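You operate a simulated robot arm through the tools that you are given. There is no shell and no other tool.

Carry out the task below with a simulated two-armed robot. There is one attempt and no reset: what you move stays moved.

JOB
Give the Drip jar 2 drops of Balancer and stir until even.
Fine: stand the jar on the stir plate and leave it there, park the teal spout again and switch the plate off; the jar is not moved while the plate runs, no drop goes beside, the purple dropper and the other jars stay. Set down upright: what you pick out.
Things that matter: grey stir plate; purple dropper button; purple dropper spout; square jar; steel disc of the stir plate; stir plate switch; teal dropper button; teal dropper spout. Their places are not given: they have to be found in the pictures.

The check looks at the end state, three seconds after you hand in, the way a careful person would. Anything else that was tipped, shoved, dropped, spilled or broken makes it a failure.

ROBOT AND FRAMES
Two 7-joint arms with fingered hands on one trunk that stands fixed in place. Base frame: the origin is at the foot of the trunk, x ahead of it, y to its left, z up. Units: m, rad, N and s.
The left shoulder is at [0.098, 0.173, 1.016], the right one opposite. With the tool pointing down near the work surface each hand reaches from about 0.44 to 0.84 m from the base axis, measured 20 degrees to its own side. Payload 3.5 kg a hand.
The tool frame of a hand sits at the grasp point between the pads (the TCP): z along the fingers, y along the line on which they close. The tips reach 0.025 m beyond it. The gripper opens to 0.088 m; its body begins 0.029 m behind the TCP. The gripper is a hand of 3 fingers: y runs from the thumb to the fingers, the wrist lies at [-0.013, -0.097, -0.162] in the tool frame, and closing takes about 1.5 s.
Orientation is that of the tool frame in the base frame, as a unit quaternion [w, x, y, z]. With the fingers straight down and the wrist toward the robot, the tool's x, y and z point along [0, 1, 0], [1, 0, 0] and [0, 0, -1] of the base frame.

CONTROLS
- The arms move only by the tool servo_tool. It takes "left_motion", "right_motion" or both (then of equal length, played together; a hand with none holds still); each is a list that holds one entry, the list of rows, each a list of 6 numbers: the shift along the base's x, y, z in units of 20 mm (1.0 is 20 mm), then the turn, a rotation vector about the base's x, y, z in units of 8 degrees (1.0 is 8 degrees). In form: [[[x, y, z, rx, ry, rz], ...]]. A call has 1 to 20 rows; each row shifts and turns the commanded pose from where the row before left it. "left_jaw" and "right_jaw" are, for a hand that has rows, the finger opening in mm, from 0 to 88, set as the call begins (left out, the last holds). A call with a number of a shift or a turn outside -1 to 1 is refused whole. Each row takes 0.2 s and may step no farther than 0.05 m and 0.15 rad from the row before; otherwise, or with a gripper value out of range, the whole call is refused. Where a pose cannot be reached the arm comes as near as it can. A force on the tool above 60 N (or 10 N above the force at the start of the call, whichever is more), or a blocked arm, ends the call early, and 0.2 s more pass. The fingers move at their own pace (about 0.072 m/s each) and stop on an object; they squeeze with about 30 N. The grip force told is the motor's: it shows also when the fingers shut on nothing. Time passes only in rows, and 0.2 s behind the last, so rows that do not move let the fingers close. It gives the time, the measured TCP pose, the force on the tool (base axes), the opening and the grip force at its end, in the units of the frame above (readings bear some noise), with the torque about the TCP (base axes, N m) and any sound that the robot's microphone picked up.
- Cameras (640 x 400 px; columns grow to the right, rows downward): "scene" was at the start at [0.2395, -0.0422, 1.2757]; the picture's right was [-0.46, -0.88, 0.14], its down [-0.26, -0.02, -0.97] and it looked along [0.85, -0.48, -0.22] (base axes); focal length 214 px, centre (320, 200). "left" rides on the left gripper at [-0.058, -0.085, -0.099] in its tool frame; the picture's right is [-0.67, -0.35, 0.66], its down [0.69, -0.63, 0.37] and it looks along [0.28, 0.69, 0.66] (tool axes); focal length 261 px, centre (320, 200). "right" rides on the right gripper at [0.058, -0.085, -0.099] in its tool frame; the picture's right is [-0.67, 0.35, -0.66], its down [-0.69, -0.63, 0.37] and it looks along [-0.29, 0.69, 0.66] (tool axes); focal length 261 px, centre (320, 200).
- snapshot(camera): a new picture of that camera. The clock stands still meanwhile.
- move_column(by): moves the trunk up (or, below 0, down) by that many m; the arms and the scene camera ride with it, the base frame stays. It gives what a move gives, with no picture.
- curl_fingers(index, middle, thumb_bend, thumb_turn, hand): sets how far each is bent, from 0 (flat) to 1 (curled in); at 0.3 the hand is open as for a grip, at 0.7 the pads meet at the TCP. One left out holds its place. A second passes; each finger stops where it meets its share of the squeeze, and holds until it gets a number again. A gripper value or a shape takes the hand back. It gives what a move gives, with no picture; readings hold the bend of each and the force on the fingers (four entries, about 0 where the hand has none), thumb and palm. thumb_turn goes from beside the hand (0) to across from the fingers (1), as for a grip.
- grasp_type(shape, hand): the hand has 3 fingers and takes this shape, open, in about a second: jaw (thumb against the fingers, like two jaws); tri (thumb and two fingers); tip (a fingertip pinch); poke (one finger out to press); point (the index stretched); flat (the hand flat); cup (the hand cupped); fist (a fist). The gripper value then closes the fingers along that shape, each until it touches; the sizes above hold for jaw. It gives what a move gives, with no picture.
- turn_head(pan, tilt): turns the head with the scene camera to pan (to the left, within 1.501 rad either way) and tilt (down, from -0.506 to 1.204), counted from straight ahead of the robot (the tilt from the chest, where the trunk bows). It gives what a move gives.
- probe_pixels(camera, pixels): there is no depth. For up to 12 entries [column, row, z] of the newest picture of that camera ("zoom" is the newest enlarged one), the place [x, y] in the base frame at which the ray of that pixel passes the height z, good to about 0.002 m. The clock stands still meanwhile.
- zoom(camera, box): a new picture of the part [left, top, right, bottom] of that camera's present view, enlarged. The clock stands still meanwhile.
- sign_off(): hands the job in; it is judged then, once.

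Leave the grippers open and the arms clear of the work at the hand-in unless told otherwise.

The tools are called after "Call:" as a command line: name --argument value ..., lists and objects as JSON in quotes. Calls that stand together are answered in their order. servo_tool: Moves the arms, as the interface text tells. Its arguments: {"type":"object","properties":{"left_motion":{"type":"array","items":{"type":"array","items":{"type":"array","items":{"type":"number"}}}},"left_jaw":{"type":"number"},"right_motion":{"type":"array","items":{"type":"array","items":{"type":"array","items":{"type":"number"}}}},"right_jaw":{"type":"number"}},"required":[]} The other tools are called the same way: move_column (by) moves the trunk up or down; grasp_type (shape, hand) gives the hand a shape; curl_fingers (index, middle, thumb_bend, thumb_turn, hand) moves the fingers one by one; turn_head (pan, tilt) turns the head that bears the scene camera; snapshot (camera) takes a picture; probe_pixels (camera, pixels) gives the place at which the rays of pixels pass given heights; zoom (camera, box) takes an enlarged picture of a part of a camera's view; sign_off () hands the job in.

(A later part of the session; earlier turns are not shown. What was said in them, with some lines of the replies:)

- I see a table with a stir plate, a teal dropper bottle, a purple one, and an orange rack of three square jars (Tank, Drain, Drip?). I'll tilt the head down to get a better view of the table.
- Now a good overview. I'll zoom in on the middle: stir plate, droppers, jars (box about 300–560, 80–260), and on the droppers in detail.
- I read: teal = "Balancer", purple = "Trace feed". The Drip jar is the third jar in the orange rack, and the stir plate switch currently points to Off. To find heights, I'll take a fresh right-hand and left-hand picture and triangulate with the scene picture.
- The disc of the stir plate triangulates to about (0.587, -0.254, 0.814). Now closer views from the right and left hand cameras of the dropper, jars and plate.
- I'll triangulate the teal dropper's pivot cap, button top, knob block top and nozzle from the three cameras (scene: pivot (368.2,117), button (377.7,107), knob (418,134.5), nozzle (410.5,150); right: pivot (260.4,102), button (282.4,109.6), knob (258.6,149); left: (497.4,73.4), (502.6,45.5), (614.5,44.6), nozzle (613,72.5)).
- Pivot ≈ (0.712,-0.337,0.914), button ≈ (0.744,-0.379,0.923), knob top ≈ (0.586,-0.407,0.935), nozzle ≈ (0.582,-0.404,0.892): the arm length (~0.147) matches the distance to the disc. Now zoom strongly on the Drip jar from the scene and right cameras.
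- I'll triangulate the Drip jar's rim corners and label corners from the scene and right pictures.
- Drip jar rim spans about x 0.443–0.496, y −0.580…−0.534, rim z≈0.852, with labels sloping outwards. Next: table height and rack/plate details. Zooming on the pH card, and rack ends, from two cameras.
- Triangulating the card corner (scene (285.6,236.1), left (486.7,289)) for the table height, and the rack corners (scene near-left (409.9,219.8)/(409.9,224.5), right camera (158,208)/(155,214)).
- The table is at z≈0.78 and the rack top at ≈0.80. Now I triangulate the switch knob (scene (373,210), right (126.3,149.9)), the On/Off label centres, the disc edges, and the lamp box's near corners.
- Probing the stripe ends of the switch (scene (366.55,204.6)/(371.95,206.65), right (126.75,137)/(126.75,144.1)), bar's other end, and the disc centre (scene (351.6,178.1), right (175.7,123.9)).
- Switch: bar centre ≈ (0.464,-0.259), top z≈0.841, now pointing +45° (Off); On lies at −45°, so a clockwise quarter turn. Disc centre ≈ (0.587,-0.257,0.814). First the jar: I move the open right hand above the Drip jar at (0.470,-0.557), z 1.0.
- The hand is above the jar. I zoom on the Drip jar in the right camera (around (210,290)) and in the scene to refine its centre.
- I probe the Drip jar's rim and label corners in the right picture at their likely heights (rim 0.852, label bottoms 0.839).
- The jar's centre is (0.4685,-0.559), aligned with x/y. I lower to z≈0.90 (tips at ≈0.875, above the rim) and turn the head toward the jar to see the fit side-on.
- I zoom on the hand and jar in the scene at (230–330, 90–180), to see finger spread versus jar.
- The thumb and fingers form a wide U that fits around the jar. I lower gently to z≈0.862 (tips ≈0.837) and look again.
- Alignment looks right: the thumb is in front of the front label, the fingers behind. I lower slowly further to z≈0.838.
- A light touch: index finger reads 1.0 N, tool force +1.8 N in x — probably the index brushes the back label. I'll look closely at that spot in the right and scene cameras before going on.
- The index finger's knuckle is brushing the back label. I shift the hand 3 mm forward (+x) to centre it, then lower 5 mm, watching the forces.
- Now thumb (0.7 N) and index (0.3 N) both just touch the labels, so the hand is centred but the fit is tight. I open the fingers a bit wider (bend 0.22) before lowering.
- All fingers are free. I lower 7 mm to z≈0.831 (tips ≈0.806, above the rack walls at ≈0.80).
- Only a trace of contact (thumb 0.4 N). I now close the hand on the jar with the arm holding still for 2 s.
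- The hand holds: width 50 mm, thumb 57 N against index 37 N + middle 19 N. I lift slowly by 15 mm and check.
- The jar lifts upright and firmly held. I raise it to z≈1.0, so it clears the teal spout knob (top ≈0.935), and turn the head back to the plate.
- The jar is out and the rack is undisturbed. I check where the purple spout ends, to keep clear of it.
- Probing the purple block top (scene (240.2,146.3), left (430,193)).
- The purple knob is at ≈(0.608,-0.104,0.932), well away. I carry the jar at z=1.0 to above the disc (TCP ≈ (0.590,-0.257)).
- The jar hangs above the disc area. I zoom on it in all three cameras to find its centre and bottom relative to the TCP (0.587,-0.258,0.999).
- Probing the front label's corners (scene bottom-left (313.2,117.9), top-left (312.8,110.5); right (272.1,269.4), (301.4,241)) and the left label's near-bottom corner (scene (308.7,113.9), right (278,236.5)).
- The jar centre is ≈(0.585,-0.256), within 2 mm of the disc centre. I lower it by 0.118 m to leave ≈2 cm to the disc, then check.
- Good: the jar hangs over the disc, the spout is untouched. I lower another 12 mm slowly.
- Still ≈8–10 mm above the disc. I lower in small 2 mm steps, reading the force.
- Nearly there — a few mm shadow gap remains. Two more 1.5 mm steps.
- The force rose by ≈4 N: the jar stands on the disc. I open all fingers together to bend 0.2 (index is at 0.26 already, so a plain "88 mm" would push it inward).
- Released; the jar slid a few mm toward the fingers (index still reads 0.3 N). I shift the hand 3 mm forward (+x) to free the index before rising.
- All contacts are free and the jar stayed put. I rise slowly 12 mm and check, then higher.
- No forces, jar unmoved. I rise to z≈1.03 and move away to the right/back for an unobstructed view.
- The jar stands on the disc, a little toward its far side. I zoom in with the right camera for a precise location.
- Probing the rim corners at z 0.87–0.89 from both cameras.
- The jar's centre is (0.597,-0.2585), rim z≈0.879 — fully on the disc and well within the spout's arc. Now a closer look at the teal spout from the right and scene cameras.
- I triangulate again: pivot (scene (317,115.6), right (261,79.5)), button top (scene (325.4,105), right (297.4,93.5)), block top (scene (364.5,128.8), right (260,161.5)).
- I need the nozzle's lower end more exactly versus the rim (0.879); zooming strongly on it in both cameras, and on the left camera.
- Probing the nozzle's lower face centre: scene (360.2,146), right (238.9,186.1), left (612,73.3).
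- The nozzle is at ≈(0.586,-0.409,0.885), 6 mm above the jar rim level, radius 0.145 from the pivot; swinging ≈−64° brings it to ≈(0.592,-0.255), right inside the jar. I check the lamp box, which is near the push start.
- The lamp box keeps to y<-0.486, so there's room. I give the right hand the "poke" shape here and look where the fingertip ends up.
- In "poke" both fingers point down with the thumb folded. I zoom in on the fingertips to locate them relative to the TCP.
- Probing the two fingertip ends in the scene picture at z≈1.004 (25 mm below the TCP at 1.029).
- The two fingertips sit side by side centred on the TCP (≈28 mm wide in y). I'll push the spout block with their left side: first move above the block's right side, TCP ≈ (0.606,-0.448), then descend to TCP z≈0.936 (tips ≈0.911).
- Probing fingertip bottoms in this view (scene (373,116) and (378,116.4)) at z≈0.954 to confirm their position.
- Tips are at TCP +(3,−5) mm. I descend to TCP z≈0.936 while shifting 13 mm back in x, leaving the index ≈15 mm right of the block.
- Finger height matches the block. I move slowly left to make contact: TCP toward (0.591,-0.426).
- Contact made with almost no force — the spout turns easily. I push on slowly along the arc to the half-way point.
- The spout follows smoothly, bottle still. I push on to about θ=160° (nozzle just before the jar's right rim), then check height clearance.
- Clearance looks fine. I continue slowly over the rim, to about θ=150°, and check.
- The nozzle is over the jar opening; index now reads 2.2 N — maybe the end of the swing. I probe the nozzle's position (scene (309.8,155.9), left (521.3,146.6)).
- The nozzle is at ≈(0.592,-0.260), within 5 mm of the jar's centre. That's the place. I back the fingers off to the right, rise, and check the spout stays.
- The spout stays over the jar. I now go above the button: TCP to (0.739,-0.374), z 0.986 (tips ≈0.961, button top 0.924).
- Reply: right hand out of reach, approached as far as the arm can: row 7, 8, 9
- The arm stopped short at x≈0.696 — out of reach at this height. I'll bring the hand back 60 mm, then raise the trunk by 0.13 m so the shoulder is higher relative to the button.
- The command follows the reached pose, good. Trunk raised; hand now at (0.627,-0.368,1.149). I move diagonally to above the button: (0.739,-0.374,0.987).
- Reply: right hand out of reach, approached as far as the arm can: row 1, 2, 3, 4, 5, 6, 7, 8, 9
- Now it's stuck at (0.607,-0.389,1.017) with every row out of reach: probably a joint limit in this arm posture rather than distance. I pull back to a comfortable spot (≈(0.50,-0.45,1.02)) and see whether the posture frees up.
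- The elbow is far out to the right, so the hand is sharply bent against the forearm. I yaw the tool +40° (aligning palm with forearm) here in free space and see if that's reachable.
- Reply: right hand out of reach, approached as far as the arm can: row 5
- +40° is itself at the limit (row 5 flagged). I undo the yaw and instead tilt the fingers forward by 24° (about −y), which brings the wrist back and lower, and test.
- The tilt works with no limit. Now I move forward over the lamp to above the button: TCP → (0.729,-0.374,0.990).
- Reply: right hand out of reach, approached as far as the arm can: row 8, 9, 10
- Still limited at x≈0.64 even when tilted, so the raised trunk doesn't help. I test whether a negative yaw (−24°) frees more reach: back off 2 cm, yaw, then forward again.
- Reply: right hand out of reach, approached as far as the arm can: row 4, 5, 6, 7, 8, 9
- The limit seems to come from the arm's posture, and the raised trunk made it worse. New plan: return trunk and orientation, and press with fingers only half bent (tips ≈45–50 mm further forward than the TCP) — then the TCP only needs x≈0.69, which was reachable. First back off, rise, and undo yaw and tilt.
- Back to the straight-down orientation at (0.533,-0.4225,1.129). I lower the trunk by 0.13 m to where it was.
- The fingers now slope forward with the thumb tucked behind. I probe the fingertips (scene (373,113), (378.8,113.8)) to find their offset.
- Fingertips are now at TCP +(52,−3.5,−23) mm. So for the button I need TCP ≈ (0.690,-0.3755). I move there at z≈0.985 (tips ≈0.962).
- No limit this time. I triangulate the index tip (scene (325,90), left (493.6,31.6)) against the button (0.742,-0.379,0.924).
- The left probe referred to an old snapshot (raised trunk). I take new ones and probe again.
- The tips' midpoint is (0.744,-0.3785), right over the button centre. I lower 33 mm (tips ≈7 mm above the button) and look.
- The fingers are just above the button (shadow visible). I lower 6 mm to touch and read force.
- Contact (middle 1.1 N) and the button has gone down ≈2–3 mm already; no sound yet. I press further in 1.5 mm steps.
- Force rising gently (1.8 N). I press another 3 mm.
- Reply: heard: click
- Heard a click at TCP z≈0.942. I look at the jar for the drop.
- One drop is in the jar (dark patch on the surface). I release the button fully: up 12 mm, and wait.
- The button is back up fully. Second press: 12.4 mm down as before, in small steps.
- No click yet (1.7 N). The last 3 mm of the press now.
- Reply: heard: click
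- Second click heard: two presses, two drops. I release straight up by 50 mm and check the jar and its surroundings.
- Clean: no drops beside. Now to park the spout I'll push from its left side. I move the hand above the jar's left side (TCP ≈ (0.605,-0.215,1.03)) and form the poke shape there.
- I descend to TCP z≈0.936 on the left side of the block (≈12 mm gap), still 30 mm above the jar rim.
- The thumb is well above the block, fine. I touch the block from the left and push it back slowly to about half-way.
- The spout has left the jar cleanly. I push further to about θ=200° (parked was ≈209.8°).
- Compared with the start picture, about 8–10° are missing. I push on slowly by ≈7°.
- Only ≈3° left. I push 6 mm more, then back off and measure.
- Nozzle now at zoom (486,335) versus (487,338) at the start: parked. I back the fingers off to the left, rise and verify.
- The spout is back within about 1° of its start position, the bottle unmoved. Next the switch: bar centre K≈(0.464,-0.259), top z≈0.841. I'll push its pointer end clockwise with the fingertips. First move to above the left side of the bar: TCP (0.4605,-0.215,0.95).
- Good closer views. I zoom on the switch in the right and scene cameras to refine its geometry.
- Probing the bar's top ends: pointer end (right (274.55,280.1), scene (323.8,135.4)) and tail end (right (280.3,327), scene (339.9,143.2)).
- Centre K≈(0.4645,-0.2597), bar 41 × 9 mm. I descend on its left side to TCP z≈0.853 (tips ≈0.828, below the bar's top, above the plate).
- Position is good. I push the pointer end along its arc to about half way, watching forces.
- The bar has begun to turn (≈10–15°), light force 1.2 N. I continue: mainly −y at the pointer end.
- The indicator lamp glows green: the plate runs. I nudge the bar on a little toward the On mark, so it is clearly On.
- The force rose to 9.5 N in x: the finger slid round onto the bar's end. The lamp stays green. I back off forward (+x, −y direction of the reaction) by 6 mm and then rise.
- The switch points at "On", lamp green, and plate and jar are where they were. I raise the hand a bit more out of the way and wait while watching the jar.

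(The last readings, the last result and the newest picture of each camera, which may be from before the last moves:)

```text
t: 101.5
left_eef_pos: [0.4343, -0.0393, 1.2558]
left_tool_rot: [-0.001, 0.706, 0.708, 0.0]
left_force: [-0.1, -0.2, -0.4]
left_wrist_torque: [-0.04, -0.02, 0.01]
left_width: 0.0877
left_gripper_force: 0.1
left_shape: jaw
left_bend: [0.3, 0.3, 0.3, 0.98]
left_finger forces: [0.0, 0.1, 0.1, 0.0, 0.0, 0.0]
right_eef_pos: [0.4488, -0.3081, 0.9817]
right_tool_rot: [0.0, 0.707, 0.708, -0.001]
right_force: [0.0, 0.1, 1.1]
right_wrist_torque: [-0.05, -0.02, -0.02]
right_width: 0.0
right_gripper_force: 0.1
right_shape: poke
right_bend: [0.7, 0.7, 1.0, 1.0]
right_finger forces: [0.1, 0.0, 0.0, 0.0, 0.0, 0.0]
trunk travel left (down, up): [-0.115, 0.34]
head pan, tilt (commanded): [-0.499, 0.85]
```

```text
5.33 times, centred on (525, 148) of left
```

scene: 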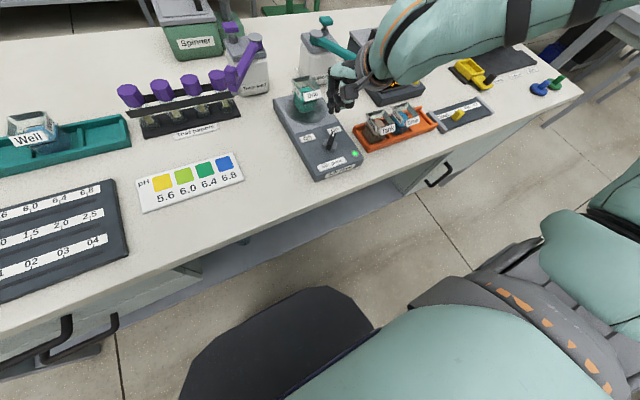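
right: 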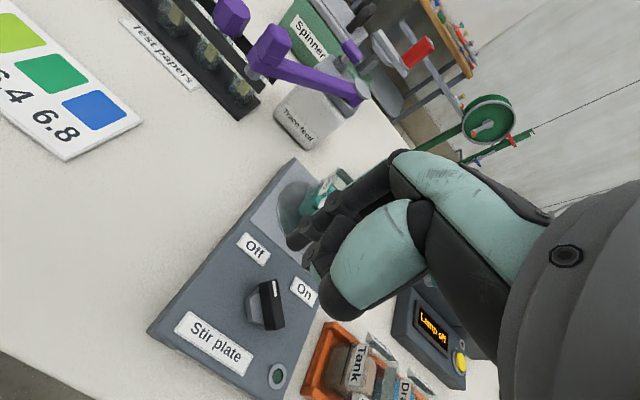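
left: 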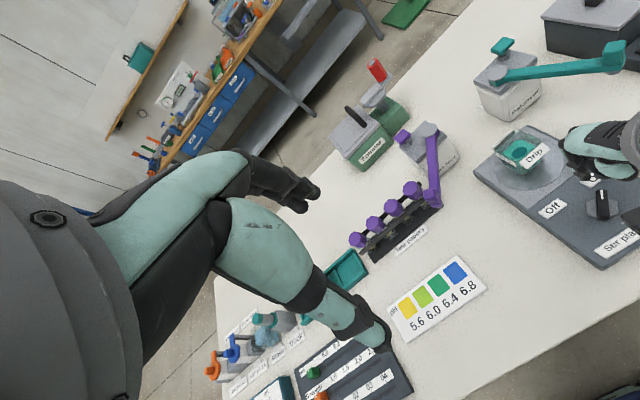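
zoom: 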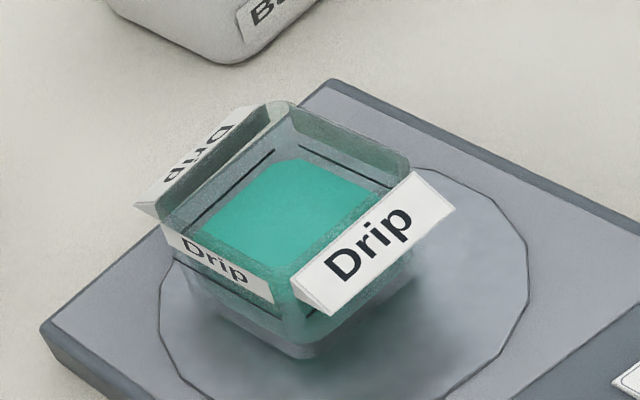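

The dark patch is gone; the liquid looks uniform. I let it stir a few seconds more while I look at the switch's present angle.

Call:
servo_tool --right_motion '[[[0, -0.5, 0, 0, 0, 0], [0, -0.5, 0, 0, 0, 0], [0, 0, 0, 0, 0, 0], [0, 0, 0, 0, 0, 0], [0, 0, 0, 0, 0, 0], [0, 0, 0, 0, 0, 0], [0, 0, 0, 0, 0, 0], [0, 0, 0, 0, 0, 0], [0, 0, 0, 0, 0, 0], [0, 0, 0, 0, 0, 0], [0, 0, 0, 0, 0, 0], [0, 0, 0, 0, 0, 0]]]'

Call:
snapshot --camera "scene"

Call:
snapshot --camera "right"

Call:
zoom --camera "scene" --box '[300, 115, 370, 170]'

Call:
zoom --camera "left" --box '[480, 110, 570, 185]'

```text
t: 104.1
left_eef_pos: [0.4337, -0.039, 1.2564]
left_tool_rot: [0.001, 0.706, 0.708, 0.0]
left_force: [-0.9, -0.2, 0.4]
left_wrist_torque: [0.03, 0.02, 0.02]
left_width: 0.0879
left_gripper_force: 0.0
left_shape: jaw
left_bend: [0.3, 0.3, 0.3, 0.98]
left_finger forces: [0.1, 0.0, 0.1, 0.0, 0.0, 0.0]
right_eef_pos: [0.4486, -0.3279, 0.9818]
right_tool_rot: [0.0, 0.706, 0.708, -0.001]
right_force: [-0.7, -0.4, 0.1]
right_wrist_torque: [0.03, 0.03, -0.01]
right_width: 0.0
right_gripper_force: 0.1
right_shape: poke
right_bend: [0.7, 0.7, 1.0, 1.0]
right_finger forces: [0.1, 0.0, 0.1, 0.0, 0.1, 0.0]
trunk travel left (down, up): [-0.115, 0.34]
head pan, tilt (commanded): [-0.499, 0.85]
```

```text
taken
```

scene: 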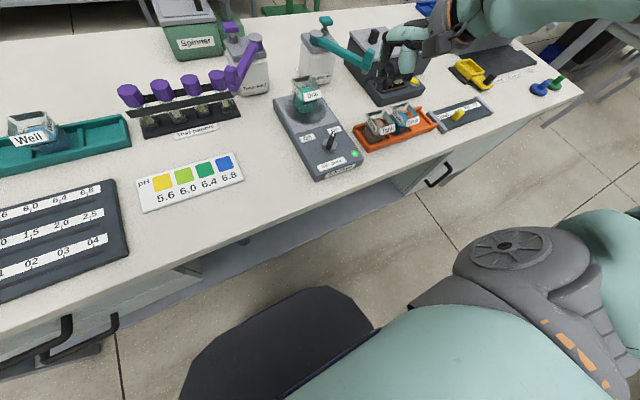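

```text
taken
```

right: 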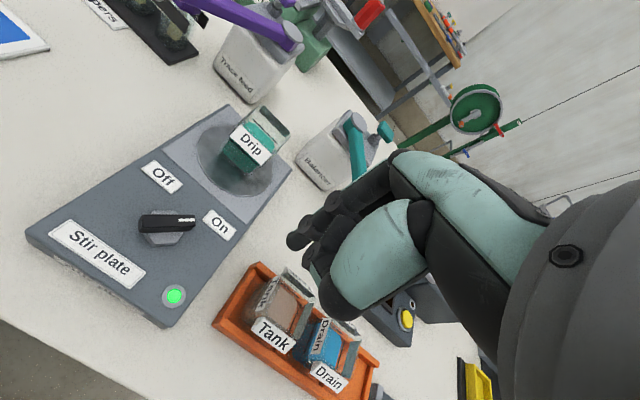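

```text
7.27 times, centred on (335, 142) of scene
```

zoom: 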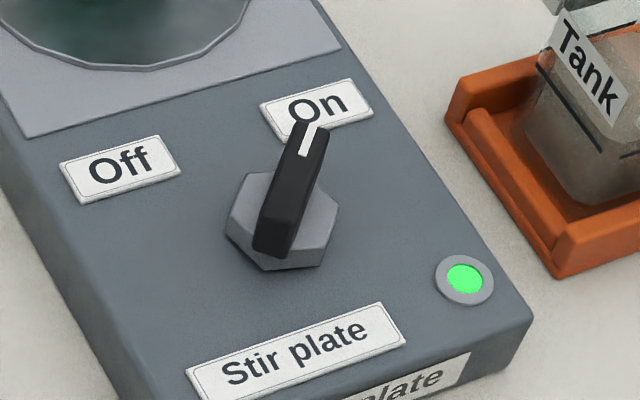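

```text
5.33 times, centred on (525, 148) of left
```

zoom: 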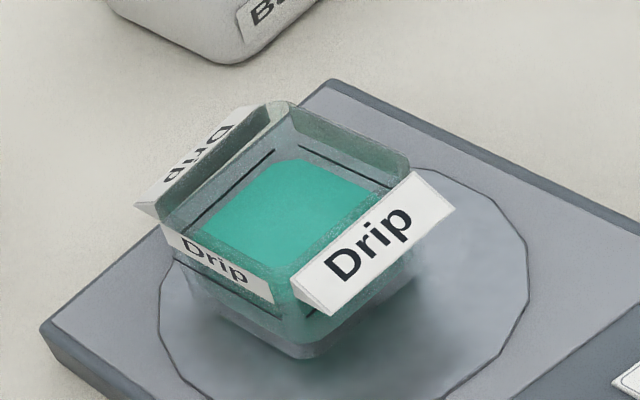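

Even and steady. I probe the bar's ends now (scene pointer (334.4,131.3), tail (329,145.5); right pointer (195.5,217), tail (142,220)).

Call:
zoom --camera "right" --box '[130, 190, 210, 255]'

Call:
probe_pixels --camera "scene" --pixels '[[334.45, 131.3, 0.841], [329, 145.5, 0.841]]'

Call:
probe_pixels --camera "right" --pixels '[[195.5, 217, 0.841], [142, 220, 0.841]]'

```text
6.15 times, centred on (170, 222) of right
```

zoom: 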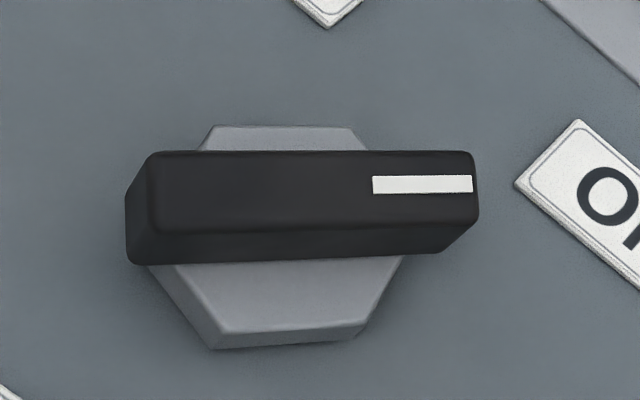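

```text
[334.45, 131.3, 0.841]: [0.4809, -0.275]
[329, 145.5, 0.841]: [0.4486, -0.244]
```

```text
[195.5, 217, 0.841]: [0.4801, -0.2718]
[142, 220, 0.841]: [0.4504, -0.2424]
```

The bar is fully at On (−44.5°), centre ≈(0.465,-0.2585). To switch off I push the pointer end from its right side, counter-clockwise, with the index. I go to the right of the bar: TCP (0.458,-0.298), down to z≈0.859 (tips ≈0.834, just above the knob's hex base).

Call:
servo_tool --right_motion '[[[0.15, 0.5, -0.5, 0, 0, 0], [0.16, 0.5, -0.9, 0, 0, 0], [0.16, 0.5, -0.9, 0, 0, 0], [0, 0, -1, 0, 0, 0], [0, 0, -1, 0, 0, 0], [0, 0, -1, 0, 0, 0], [0, 0, -0.8, 0, 0, 0], [0, 0, 0, 0, 0, 0]]]'

Call:
zoom --camera "scene" --box '[285, 90, 375, 180]'

Call:
zoom --camera "right" --box '[200, 150, 400, 345]'

Call:
zoom --camera "left" --box '[530, 130, 640, 250]'

```text
t: 105.9
left_eef_pos: [0.4336, -0.0387, 1.2559]
left_tool_rot: [0.001, 0.707, 0.707, 0.0]
left_force: [-0.3, -1.0, -0.5]
left_wrist_torque: [0.01, 0.03, -0.05]
left_width: 0.0876
left_gripper_force: 0.1
left_shape: jaw
left_bend: [0.3, 0.3, 0.3, 0.98]
left_finger forces: [0.0, 0.1, 0.0, 0.0, 0.1, 0.0]
right_eef_pos: [0.4571, -0.2978, 0.8604]
right_tool_rot: [0.0, 0.707, 0.707, 0.001]
right_force: [0.5, -0.9, -0.4]
right_wrist_torque: [-0.02, 0.01, 0.01]
right_width: 0.0
right_gripper_force: 0.0
right_shape: poke
right_bend: [0.7, 0.7, 1.0, 1.0]
right_finger forces: [0.0, 0.1, 0.0, 0.1, 0.0, 0.1]
trunk travel left (down, up): [-0.115, 0.34]
head pan, tilt (commanded): [-0.499, 0.85]
```

```text
4.44 times, centred on (330, 135) of scene
```

zoom: 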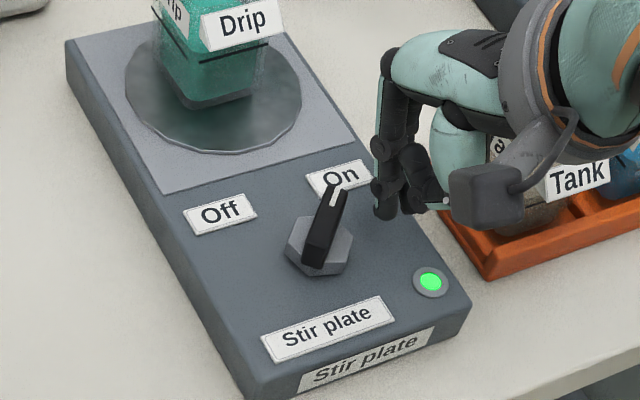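

```text
2.05 times, centred on (300, 248) of right
```

zoom: 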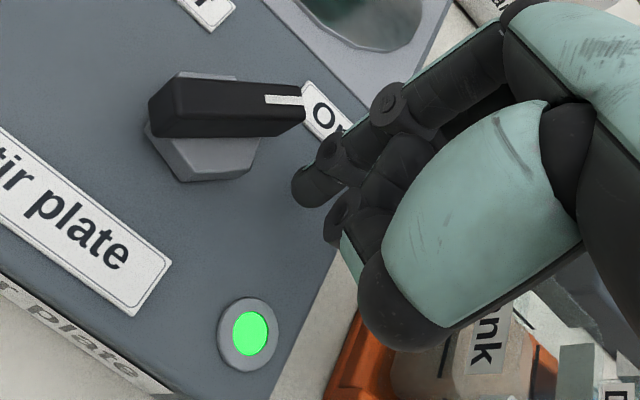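

```text
3.33 times, centred on (585, 190) of left
```

zoom: 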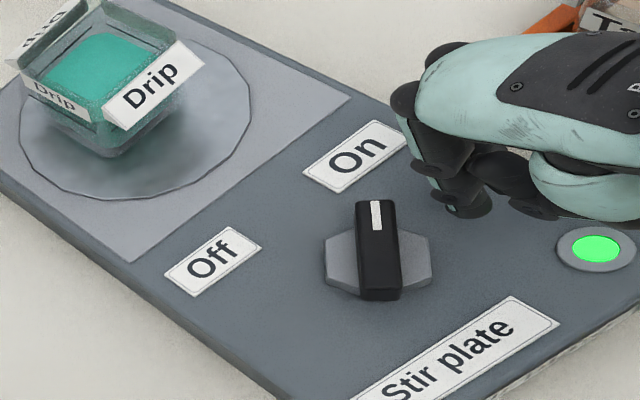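

Clear view and clear of the Tank jar. I approach the bar from the right and start turning it back.

Call:
servo_tool --right_motion '[[[0.07, 0.35, 0, 0, 0, 0], [0.07, 0.35, 0, 0, 0, 0], [0.07, 0.35, 0, 0, 0, 0], [0.2, 0.06, 0, 0, 0, 0], [0.19, 0.11, 0, 0, 0, 0], [0, 0, 0, 0, 0, 0]]]'

Call:
zoom --camera "scene" --box '[285, 90, 375, 180]'

Call:
zoom --camera "left" --box '[530, 130, 640, 250]'

```text
t: 107.3
left_eef_pos: [0.4302, -0.042, 1.2577]
left_tool_rot: [0.001, 0.706, 0.708, 0.002]
left_force: [-0.4, 0.0, 0.0]
left_wrist_torque: [-0.02, 0.01, -0.01]
left_width: 0.0879
left_gripper_force: 0.0
left_shape: jaw
left_bend: [0.3, 0.3, 0.3, 0.98]
left_finger forces: [0.0, 0.0, 0.1, 0.0, 0.0, 0.0]
right_eef_pos: [0.4679, -0.2749, 0.8618]
right_tool_rot: [0.0, 0.707, 0.707, 0.0]
right_force: [-16.3, -19.9, 9.7]
right_wrist_torque: [-0.27, 0.35, 0.27]
right_width: 0.0001
right_gripper_force: 0.0
right_shape: poke
right_bend: [0.7, 0.7, 1.0, 1.0]
right_finger forces: [24.9, 0.0, 0.1, 0.1, 0.0, 0.0]
trunk travel left (down, up): [-0.115, 0.34]
head pan, tilt (commanded): [-0.499, 0.85]
```

```text
4.44 times, centred on (330, 135) of scene
```

zoom: 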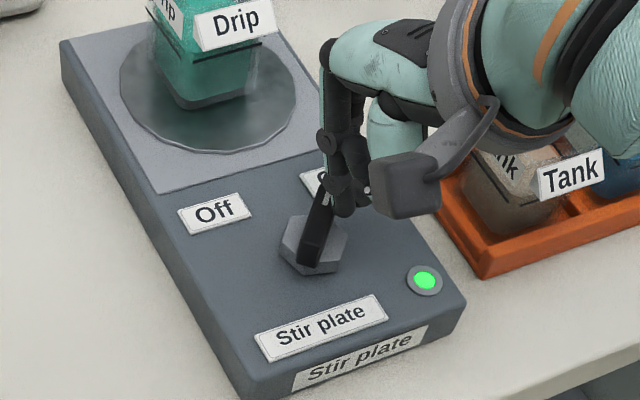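

```text
3.33 times, centred on (585, 190) of left
```

zoom: 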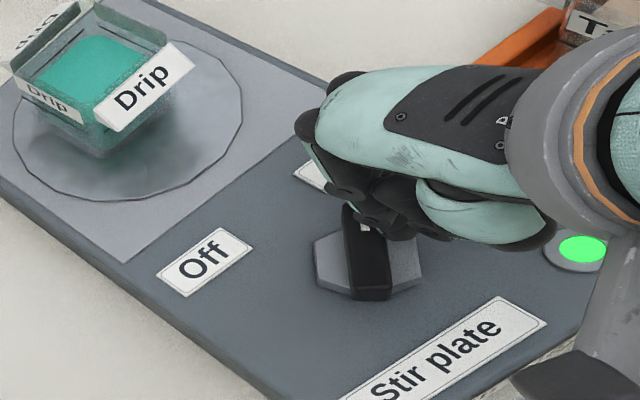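

The index reads 25 N and the bar hardly turned — too much. I look closely before anything else.

Call:
zoom --camera "right" --box '[200, 150, 400, 345]'

Call:
zoom --camera "left" --box '[570, 170, 630, 225]'

Call:
zoom --camera "scene" --box '[310, 115, 360, 160]'

```text
2.05 times, centred on (300, 248) of right
```

zoom: 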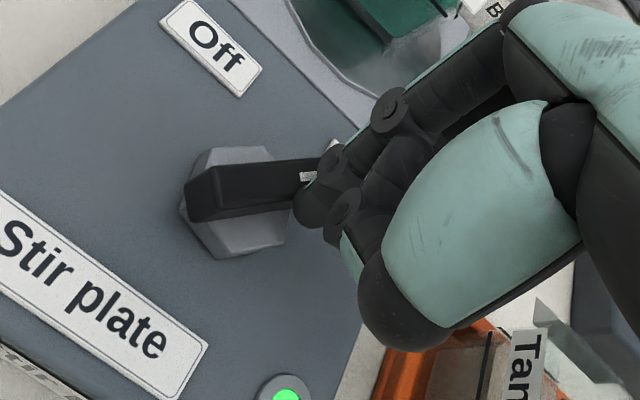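

```text
7.27 times, centred on (600, 198) of left
```

zoom: 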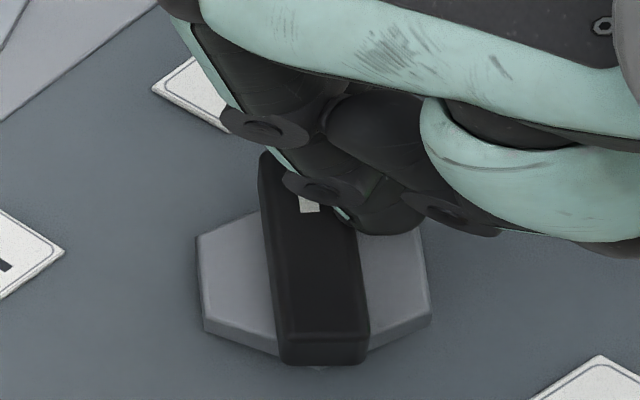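

```text
8.89 times, centred on (335, 138) of scene
```

zoom: 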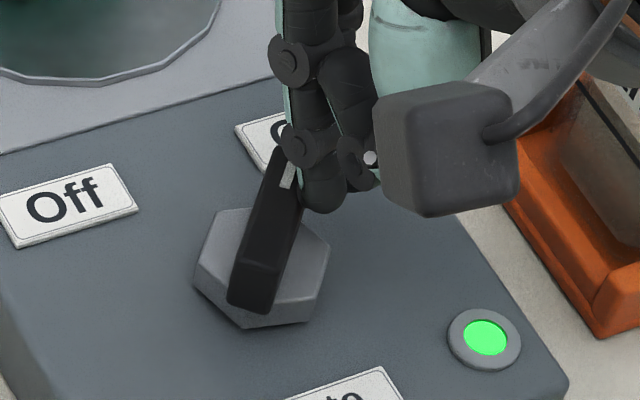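

The tip rides rather high on the bar (only ≈5 mm overlap), pressing with 25 N; the bar turned ≈10°. I back off 6 mm and see whether the bar stays or springs back.

Call:
servo_tool --right_motion '[[[-0.1, -0.12, 0, 0, 0, 0], [-0.1, -0.12, 0, 0, 0, 0], [0, -0.3, 0, 0, 0, 0], [0, 0, 0, 0, 0, 0]]]'

Call:
zoom --camera "left" --box '[530, 130, 640, 250]'

Call:
zoom --camera "scene" --box '[285, 90, 375, 180]'

Call:
zoom --camera "right" --box '[200, 150, 400, 345]'

```text
t: 108.3
left_eef_pos: [0.4344, -0.0389, 1.2551]
left_tool_rot: [0.001, 0.706, 0.708, 0.0]
left_force: [-0.2, -0.5, -0.5]
left_wrist_torque: [0.02, -0.02, -0.01]
left_width: 0.0878
left_gripper_force: 0.1
left_shape: jaw
left_bend: [0.3, 0.3, 0.3, 0.98]
left_finger forces: [0.0, 0.1, 0.1, 0.0, 0.0, 0.1]
right_eef_pos: [0.4662, -0.284, 0.86]
right_tool_rot: [-0.001, 0.708, 0.706, -0.001]
right_force: [-0.2, 0.1, 0.1]
right_wrist_torque: [-0.01, 0.01, 0.02]
right_width: 0.0
right_gripper_force: 0.0
right_shape: poke
right_bend: [0.7, 0.7, 1.0, 1.0]
right_finger forces: [0.1, 0.1, 0.0, 0.0, 0.0, 0.1]
trunk travel left (down, up): [-0.115, 0.34]
head pan, tilt (commanded): [-0.499, 0.85]
```

```text
3.33 times, centred on (585, 190) of left
```

zoom: 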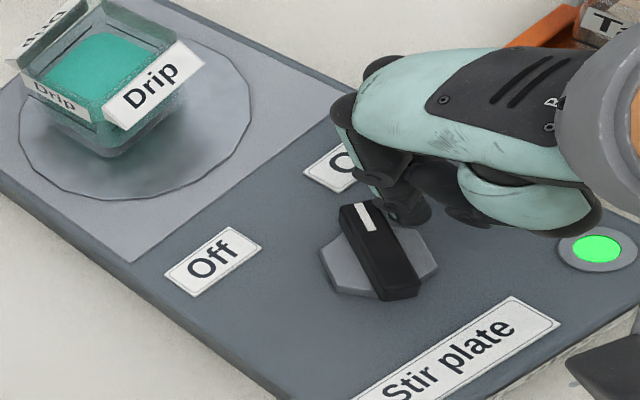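

```text
4.44 times, centred on (330, 135) of scene
```

zoom: 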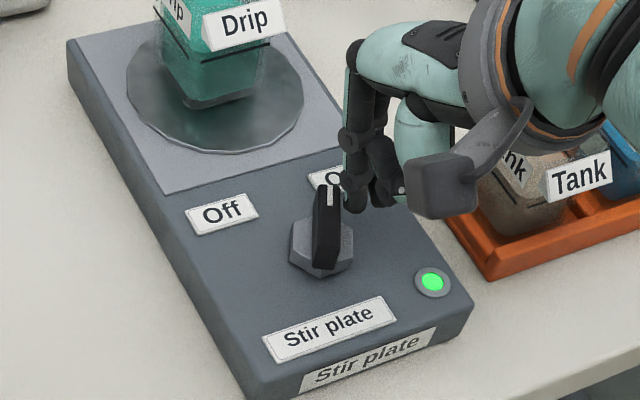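

```text
2.05 times, centred on (300, 248) of right
```

zoom: 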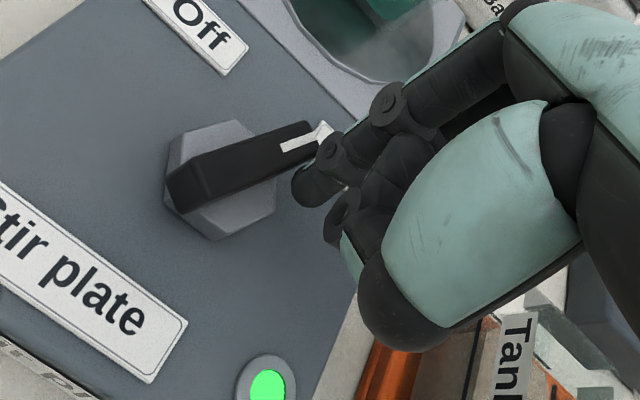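

The bar stayed where pushed (friction-held), now ≈−25°; plate and jar unmoved. I probe its ends to plan the next push (scene pointer (329.8,132.2), tail (330,147)).

Call:
snapshot --camera "scene"

Call:
zoom --camera "scene" --box '[310, 115, 360, 160]'

Call:
probe_pixels --camera "scene" --pixels '[[329.8, 132.2, 0.841], [330, 147, 0.841], [334, 139.5, 0.832]]'

```text
taken
```

scene: 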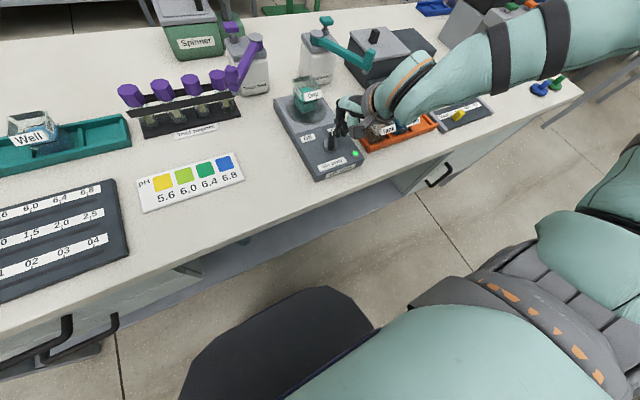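

```text
8.89 times, centred on (335, 138) of scene
```

zoom: 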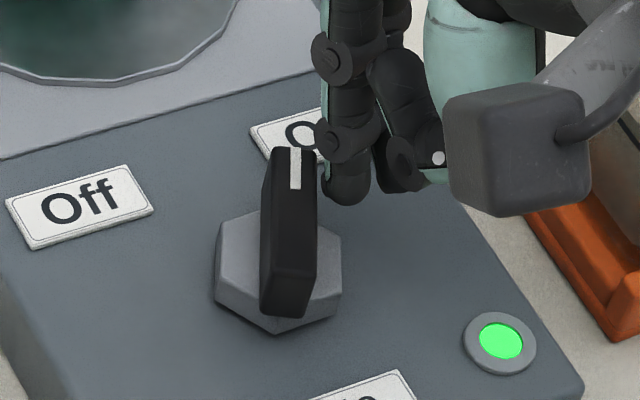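

```text
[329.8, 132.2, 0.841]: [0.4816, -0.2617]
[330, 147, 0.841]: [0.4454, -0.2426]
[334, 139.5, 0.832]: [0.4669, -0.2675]
```

Call:
probe_pixels --camera "scene" --pixels '[[332.1, 132.4, 0.841], [331.6, 145.6, 0.841], [337.9, 137.5, 0.836]]'

```text
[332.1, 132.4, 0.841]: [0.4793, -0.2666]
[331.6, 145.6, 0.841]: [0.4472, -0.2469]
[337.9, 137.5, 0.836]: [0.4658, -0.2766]
```

Pointer now at −31.5°, and the index tip is really at TCP +(1,+6.5) mm, which explains the over-push. I recompute the arc with contact nearer the bar's end, lower 4 mm, and push again to about 0°.

Call:
servo_tool --right_motion '[[[0.245, -0.05, -0.2, 0, 0, 0], [0, 0.1, 0, 0, 0, 0], [0.12, 0.075, 0, 0, 0, 0], [0.12, 0.075, 0, 0, 0, 0], [0.09, 0.1, 0, 0, 0, 0], [0.09, 0.1, 0, 0, 0, 0], [0, 0, 0, 0, 0, 0]]]'

Call:
zoom --camera "scene" --box '[285, 90, 375, 180]'

Call:
zoom --camera "left" --box '[530, 130, 640, 250]'

```text
t: 109.9
left_eef_pos: [0.4338, -0.0407, 1.2562]
left_tool_rot: [0.0, 0.706, 0.708, 0.001]
left_force: [0.1, 0.5, 0.1]
left_wrist_torque: [-0.01, 0.01, 0.03]
left_width: 0.0877
left_gripper_force: 0.1
left_shape: jaw
left_bend: [0.3, 0.3, 0.3, 0.98]
left_finger forces: [0.1, 0.1, 0.0, 0.0, 0.1, 0.0]
right_eef_pos: [0.479, -0.2752, 0.8547]
right_tool_rot: [0.0, 0.707, 0.708, -0.001]
right_force: [-1.3, -2.5, 0.7]
right_wrist_torque: [-0.09, 0.01, 0.01]
right_width: 0.0
right_gripper_force: 0.1
right_shape: poke
right_bend: [0.7, 0.7, 1.0, 1.0]
right_finger forces: [1.7, 0.0, 0.1, 0.0, 0.0, 0.0]
trunk travel left (down, up): [-0.115, 0.34]
head pan, tilt (commanded): [-0.499, 0.85]
```

```text
4.44 times, centred on (330, 135) of scene
```

zoom: 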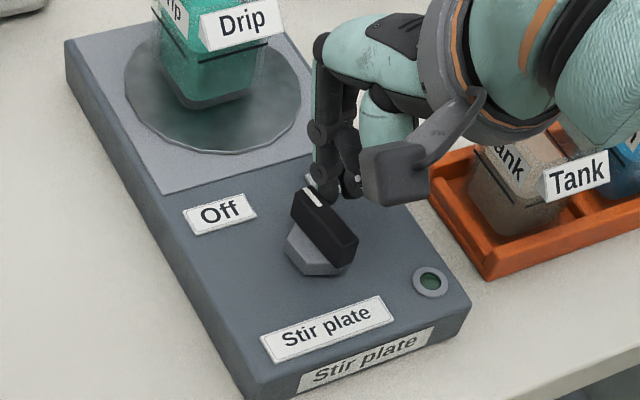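

```text
3.33 times, centred on (585, 190) of left
```

zoom: 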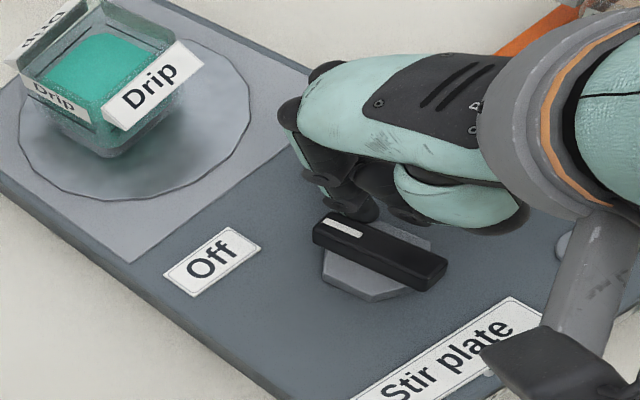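

The lamp is dark: the plate is off, force only 1.7 N. I push the bar on to the Off mark.

Call:
servo_tool --right_motion '[[[0.08, 0.2, 0, 0, 0, 0], [0.05, 0.22, 0, 0, 0, 0], [0.02, 0.22, 0, 0, 0, 0], [0, 0, 0, 0, 0, 0]]]'

Call:
zoom --camera "scene" --box '[285, 90, 375, 180]'

Call:
zoom --camera "left" --box '[530, 130, 640, 250]'

```text
t: 110.9
left_eef_pos: [0.4344, -0.0396, 1.2545]
left_tool_rot: [-0.001, 0.706, 0.708, 0.0]
left_force: [-0.6, 0.2, 0.9]
left_wrist_torque: [-0.03, 0.0, 0.02]
left_width: 0.0875
left_gripper_force: 0.1
left_shape: jaw
left_bend: [0.3, 0.3, 0.3, 0.98]
left_finger forces: [0.1, 0.1, 0.1, 0.0, 0.0, 0.0]
right_eef_pos: [0.4823, -0.2646, 0.855]
right_tool_rot: [0.001, 0.707, 0.707, -0.002]
right_force: [0.9, -2.4, 0.5]
right_wrist_torque: [-0.04, -0.04, 0.01]
right_width: 0.0
right_gripper_force: 0.0
right_shape: poke
right_bend: [0.7, 0.7, 1.0, 1.0]
right_finger forces: [2.8, 0.0, 0.1, 0.1, 0.1, 0.1]
trunk travel left (down, up): [-0.115, 0.34]
head pan, tilt (commanded): [-0.499, 0.85]
```

```text
4.44 times, centred on (330, 135) of scene
```

zoom: 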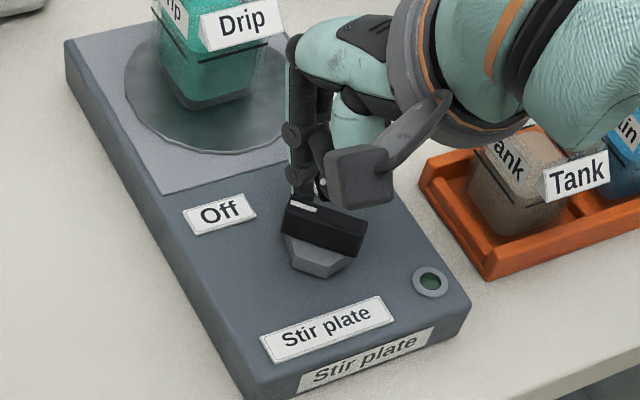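

```text
3.33 times, centred on (585, 190) of left
```

zoom: 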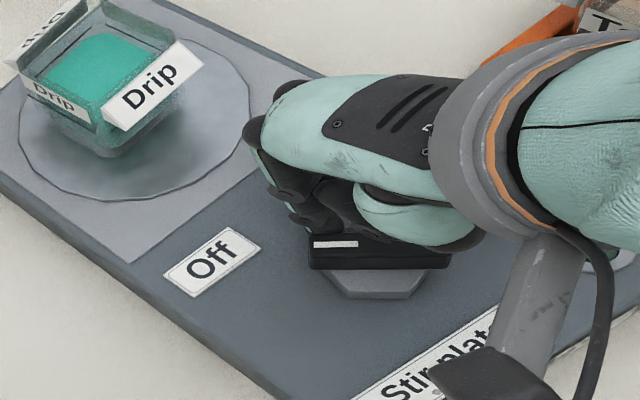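

The bar lies at the Off mark as at the start, lamp dark. I back off (+x, −y), rise and withdraw the hand to the right-rear.

Call:
servo_tool --right_motion '[[[0.15, -0.2, 0, 0, 0, 0], [0.1, -0.15, 0.1, 0, 0, 0], [0, 0, 0.5, 0, 0, 0], [0, 0, 1, 0, 0, 0], [0, 0, 1, 0, 0, 0], [0, 0, 1, 0, 0, 0], [0, 0, 1, 0, 0, 0], [0, 0, 1, 0, 0, 0], [-0.5, -0.5, 1, 0, 0, 0], [-0.8, -0.8, 1, 0, 0, 0], [-0.8, -0.8, 0.5, 0, 0, 0], [-0.8, -0.8, 0, 0, 0, 0], [-0.8, -0.8, 0, 0, 0, 0], [-0.8, -0.8, 0, 0, 0, 0], [-0.8, -0.8, 0, 0, 0, 0], [-0.8, -0.8, 0, 0, 0, 0], [0, 0, 0, 0, 0, 0]]]'

Call:
snapshot --camera "scene"

Call:
snapshot --camera "left"

Call:
snapshot --camera "right"

```text
t: 114.5
left_eef_pos: [0.4345, -0.0387, 1.2554]
left_tool_rot: [0.001, 0.706, 0.708, -0.001]
left_force: [0.6, 0.3, -0.1]
left_wrist_torque: [0.02, 0.0, -0.01]
left_width: 0.0878
left_gripper_force: 0.0
left_shape: jaw
left_bend: [0.3, 0.3, 0.3, 0.98]
left_finger forces: [0.1, 0.1, 0.1, 0.0, 0.1, 0.0]
right_eef_pos: [0.3664, -0.3924, 1.0177]
right_tool_rot: [0.0, 0.707, 0.708, -0.001]
right_force: [-0.7, 0.0, 0.2]
right_wrist_torque: [0.01, 0.0, 0.02]
right_width: 0.0002
right_gripper_force: 0.0
right_shape: poke
right_bend: [0.7, 0.7, 1.0, 1.0]
right_finger forces: [0.0, 0.0, 0.0, 0.0, 0.0, 0.1]
trunk travel left (down, up): [-0.115, 0.34]
head pan, tilt (commanded): [-0.499, 0.85]
```

```text
taken
```

scene: 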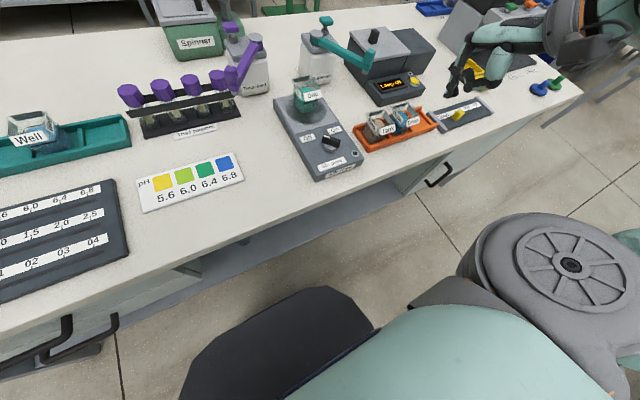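

```text
taken
```

left: 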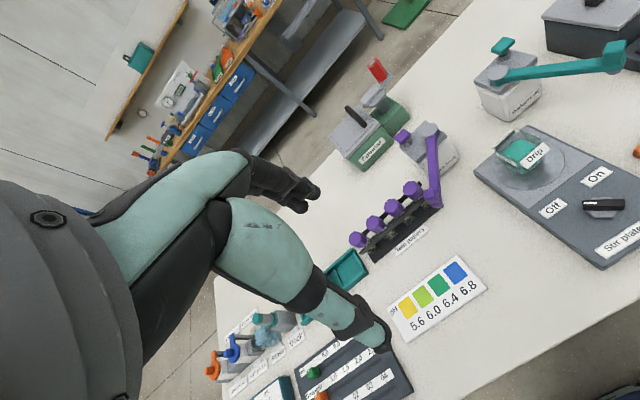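

```text
taken
```

right: 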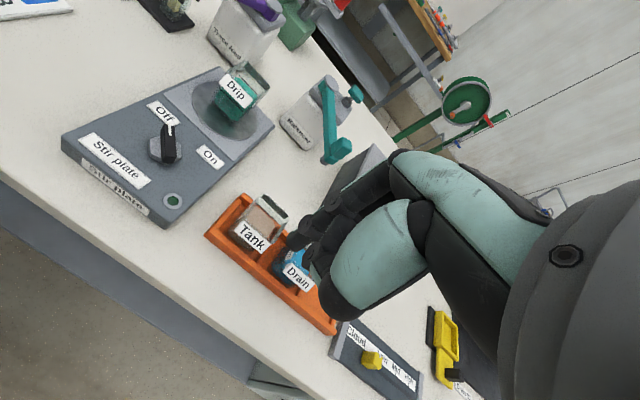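

Lamp dark, switch at Off. I move the right hand up to its starting place and open it, then do a last check of all items.

Call:
servo_tool --right_motion '[[[-0.3, -0.35, 0.9, 0, 0, 0], [-0.3, -0.35, 0.9, 0, 0, 0], [-0.3, -0.35, 0.9, 0, 0, 0], [-0.3, -0.35, 0.9, 0, 0, 0], [-0.3, -0.35, 0.9, 0, 0, 0], [-0.3, -0.35, 0.9, 0, 0, 0], [-0.3, -0.35, 0.9, 0, 0, 0], [-0.3, -0.35, 0.9, 0, 0, 0], [-0.3, -0.35, 0.9, 0, 0, 0], [-0.3, -0.35, 0.9, 0, 0, 0], [0, 0, 0, 0, 0, 0]]]'

Call:
grasp_type --shape "jaw" --hand "right"

Call:
turn_head --pan -0.5 --tilt 0.6

Call:
snapshot --camera "scene"

Call:
zoom --camera "scene" --box '[295, 95, 375, 155]'

Call:
zoom --camera "scene" --box '[270, 140, 430, 250]'

Call:
zoom --camera "left" --box '[460, 20, 640, 140]'

```text
t: 116.9
left_eef_pos: [0.4339, -0.0385, 1.2559]
left_tool_rot: [0.001, 0.706, 0.708, 0.0]
left_force: [0.2, 0.5, 0.1]
left_wrist_torque: [0.0, 0.01, 0.01]
left_width: 0.0877
left_gripper_force: 0.1
left_shape: jaw
left_bend: [0.3, 0.3, 0.3, 0.98]
left_finger forces: [0.0, 0.0, 0.0, 0.0, 0.0, 0.0]
right_eef_pos: [0.3052, -0.4619, 1.1984]
right_tool_rot: [0.005, 0.707, 0.707, -0.001]
right_force: [-0.2, 1.0, -0.5]
right_wrist_torque: [0.0, -0.01, 0.03]
right_width: 0.0
right_gripper_force: 0.1
right_shape: poke
right_bend: [0.7, 0.7, 1.0, 1.0]
right_finger forces: [0.1, 0.1, 0.0, 0.1, 0.0, 0.0]
trunk travel left (down, up): [-0.115, 0.34]
head pan, tilt (commanded): [-0.499, 0.85]
```

```text
t: 117.8
left_eef_pos: [0.4341, -0.0404, 1.2554]
left_tool_rot: [0.0, 0.707, 0.707, 0.001]
left_force: [0.0, 0.0, 0.5]
left_wrist_torque: [-0.03, 0.0, 0.01]
left_width: 0.0877
left_gripper_force: 0.2
left_shape: jaw
left_bend: [0.3, 0.3, 0.3, 0.98]
left_finger forces: [0.0, 0.1, 0.1, 0.0, 0.0, 0.0]
right_eef_pos: [0.3068, -0.4618, 1.1972]
right_tool_rot: [0.003, 0.707, 0.707, -0.001]
right_force: [-0.9, -0.6, 0.5]
right_wrist_torque: [0.0, 0.03, 0.06]
right_width: 0.088
right_gripper_force: 0.0
right_shape: jaw
right_bend: [0.3, 0.3, 0.3, 0.98]
right_finger forces: [0.0, 0.0, 0.0, 0.0, 0.1, 0.2]
trunk travel left (down, up): [-0.115, 0.34]
head pan, tilt (commanded): [-0.499, 0.85]
```

```text
t: 118.6
left_eef_pos: [0.4352, -0.0394, 1.2558]
left_tool_rot: [0.0, 0.707, 0.707, 0.0]
left_force: [-0.4, 0.1, 0.2]
left_wrist_torque: [0.01, 0.0, 0.0]
left_width: 0.0876
left_gripper_force: 0.0
left_shape: jaw
left_bend: [0.3, 0.3, 0.3, 0.98]
left_finger forces: [0.1, 0.0, 0.0, 0.0, 0.1, 0.1]
right_eef_pos: [0.3056, -0.462, 1.1973]
right_tool_rot: [0.003, 0.707, 0.707, -0.001]
right_force: [1.3, -0.7, -0.3]
right_wrist_torque: [0.0, 0.0, -0.02]
right_width: 0.0877
right_gripper_force: 0.1
right_shape: jaw
right_bend: [0.3, 0.3, 0.3, 0.98]
right_finger forces: [0.0, 0.0, 0.0, 0.1, 0.0, 0.0]
trunk travel left (down, up): [-0.115, 0.34]
head pan, tilt (commanded): [-0.499, 0.6]
```

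```text
taken
```

scene: 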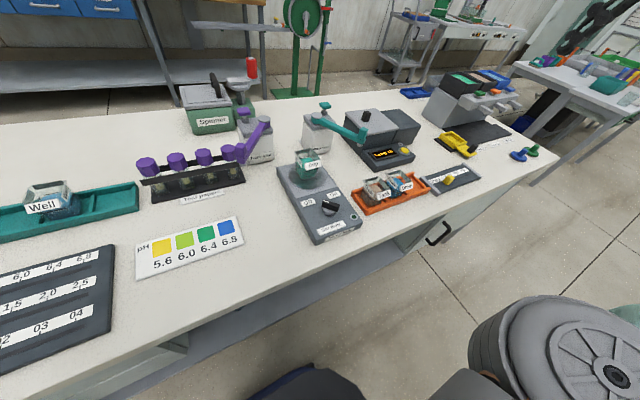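

```text
6.67 times, centred on (335, 125) of scene
```

zoom: 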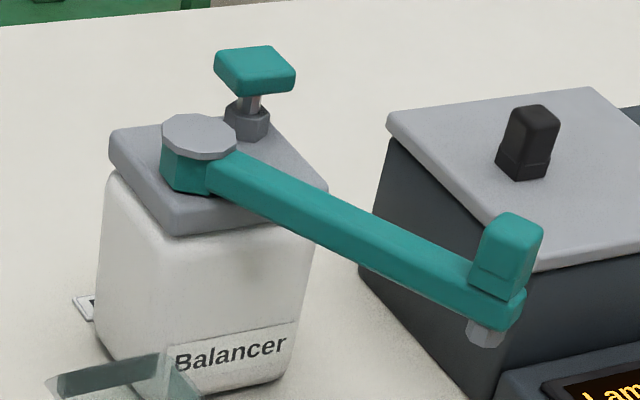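

```text
3.64 times, centred on (350, 195) of scene
```

zoom: 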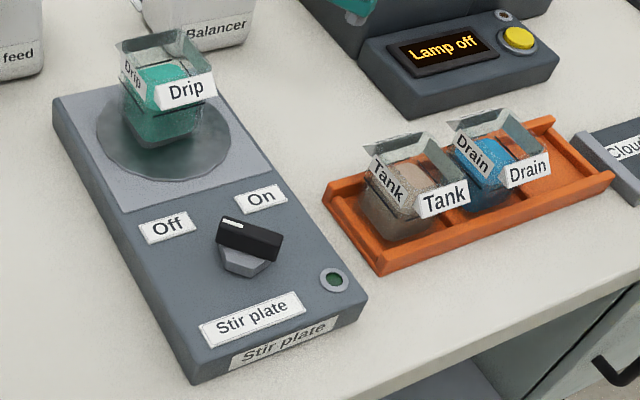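

```text
3.33 times, centred on (550, 80) of left
```

zoom: 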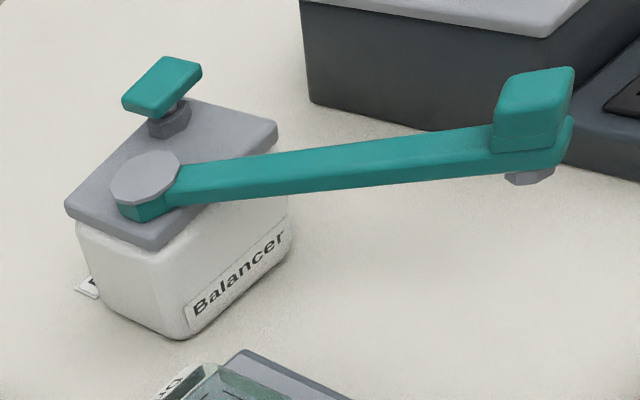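

Final check: jar standing upright on the disc with even liquid, switch at Off with the lamp dark, spout parked (within ~1° of the start), bottle, rack, Tank and Drain jars and the purple dropper unmoved, no drops beside, hands open and clear. I hand in.

Call:
sign_off

```text
The job is handed in.
```

The job is handed in. The Drip jar got 2 drops of Balancer and was stirred until the liquid looked even.

- **Drops:** I pressed the teal button twice and heard one click each time. After the first press a dark patch showed in the jar. I could not see the second drop separately, so the count of two rests on the clicks. I saw no drops beside the jar.
- **Stirring:** The plate ran for roughly 10 seconds. The dark patch disappeared, and the liquid showed no further change before I switched off.
- **Jar:** It stands upright on the stir plate, about 10 mm past the centre of the steel disc but fully on it. It was not moved while the plate ran.
- **Spout:** The teal spout is parked within about 1° of where it started.
- **Switch:** It is back at Off and the plate lamp is dark. My first push on it reached 25 N because the fingertip sat badly on the bar. I backed off and redid the push gently. In the pictures, the plate and jar did not move.
- **Everything else:** The purple dropper and the Tank and Drain jars are where they were. Both hands are open and clear of the work.
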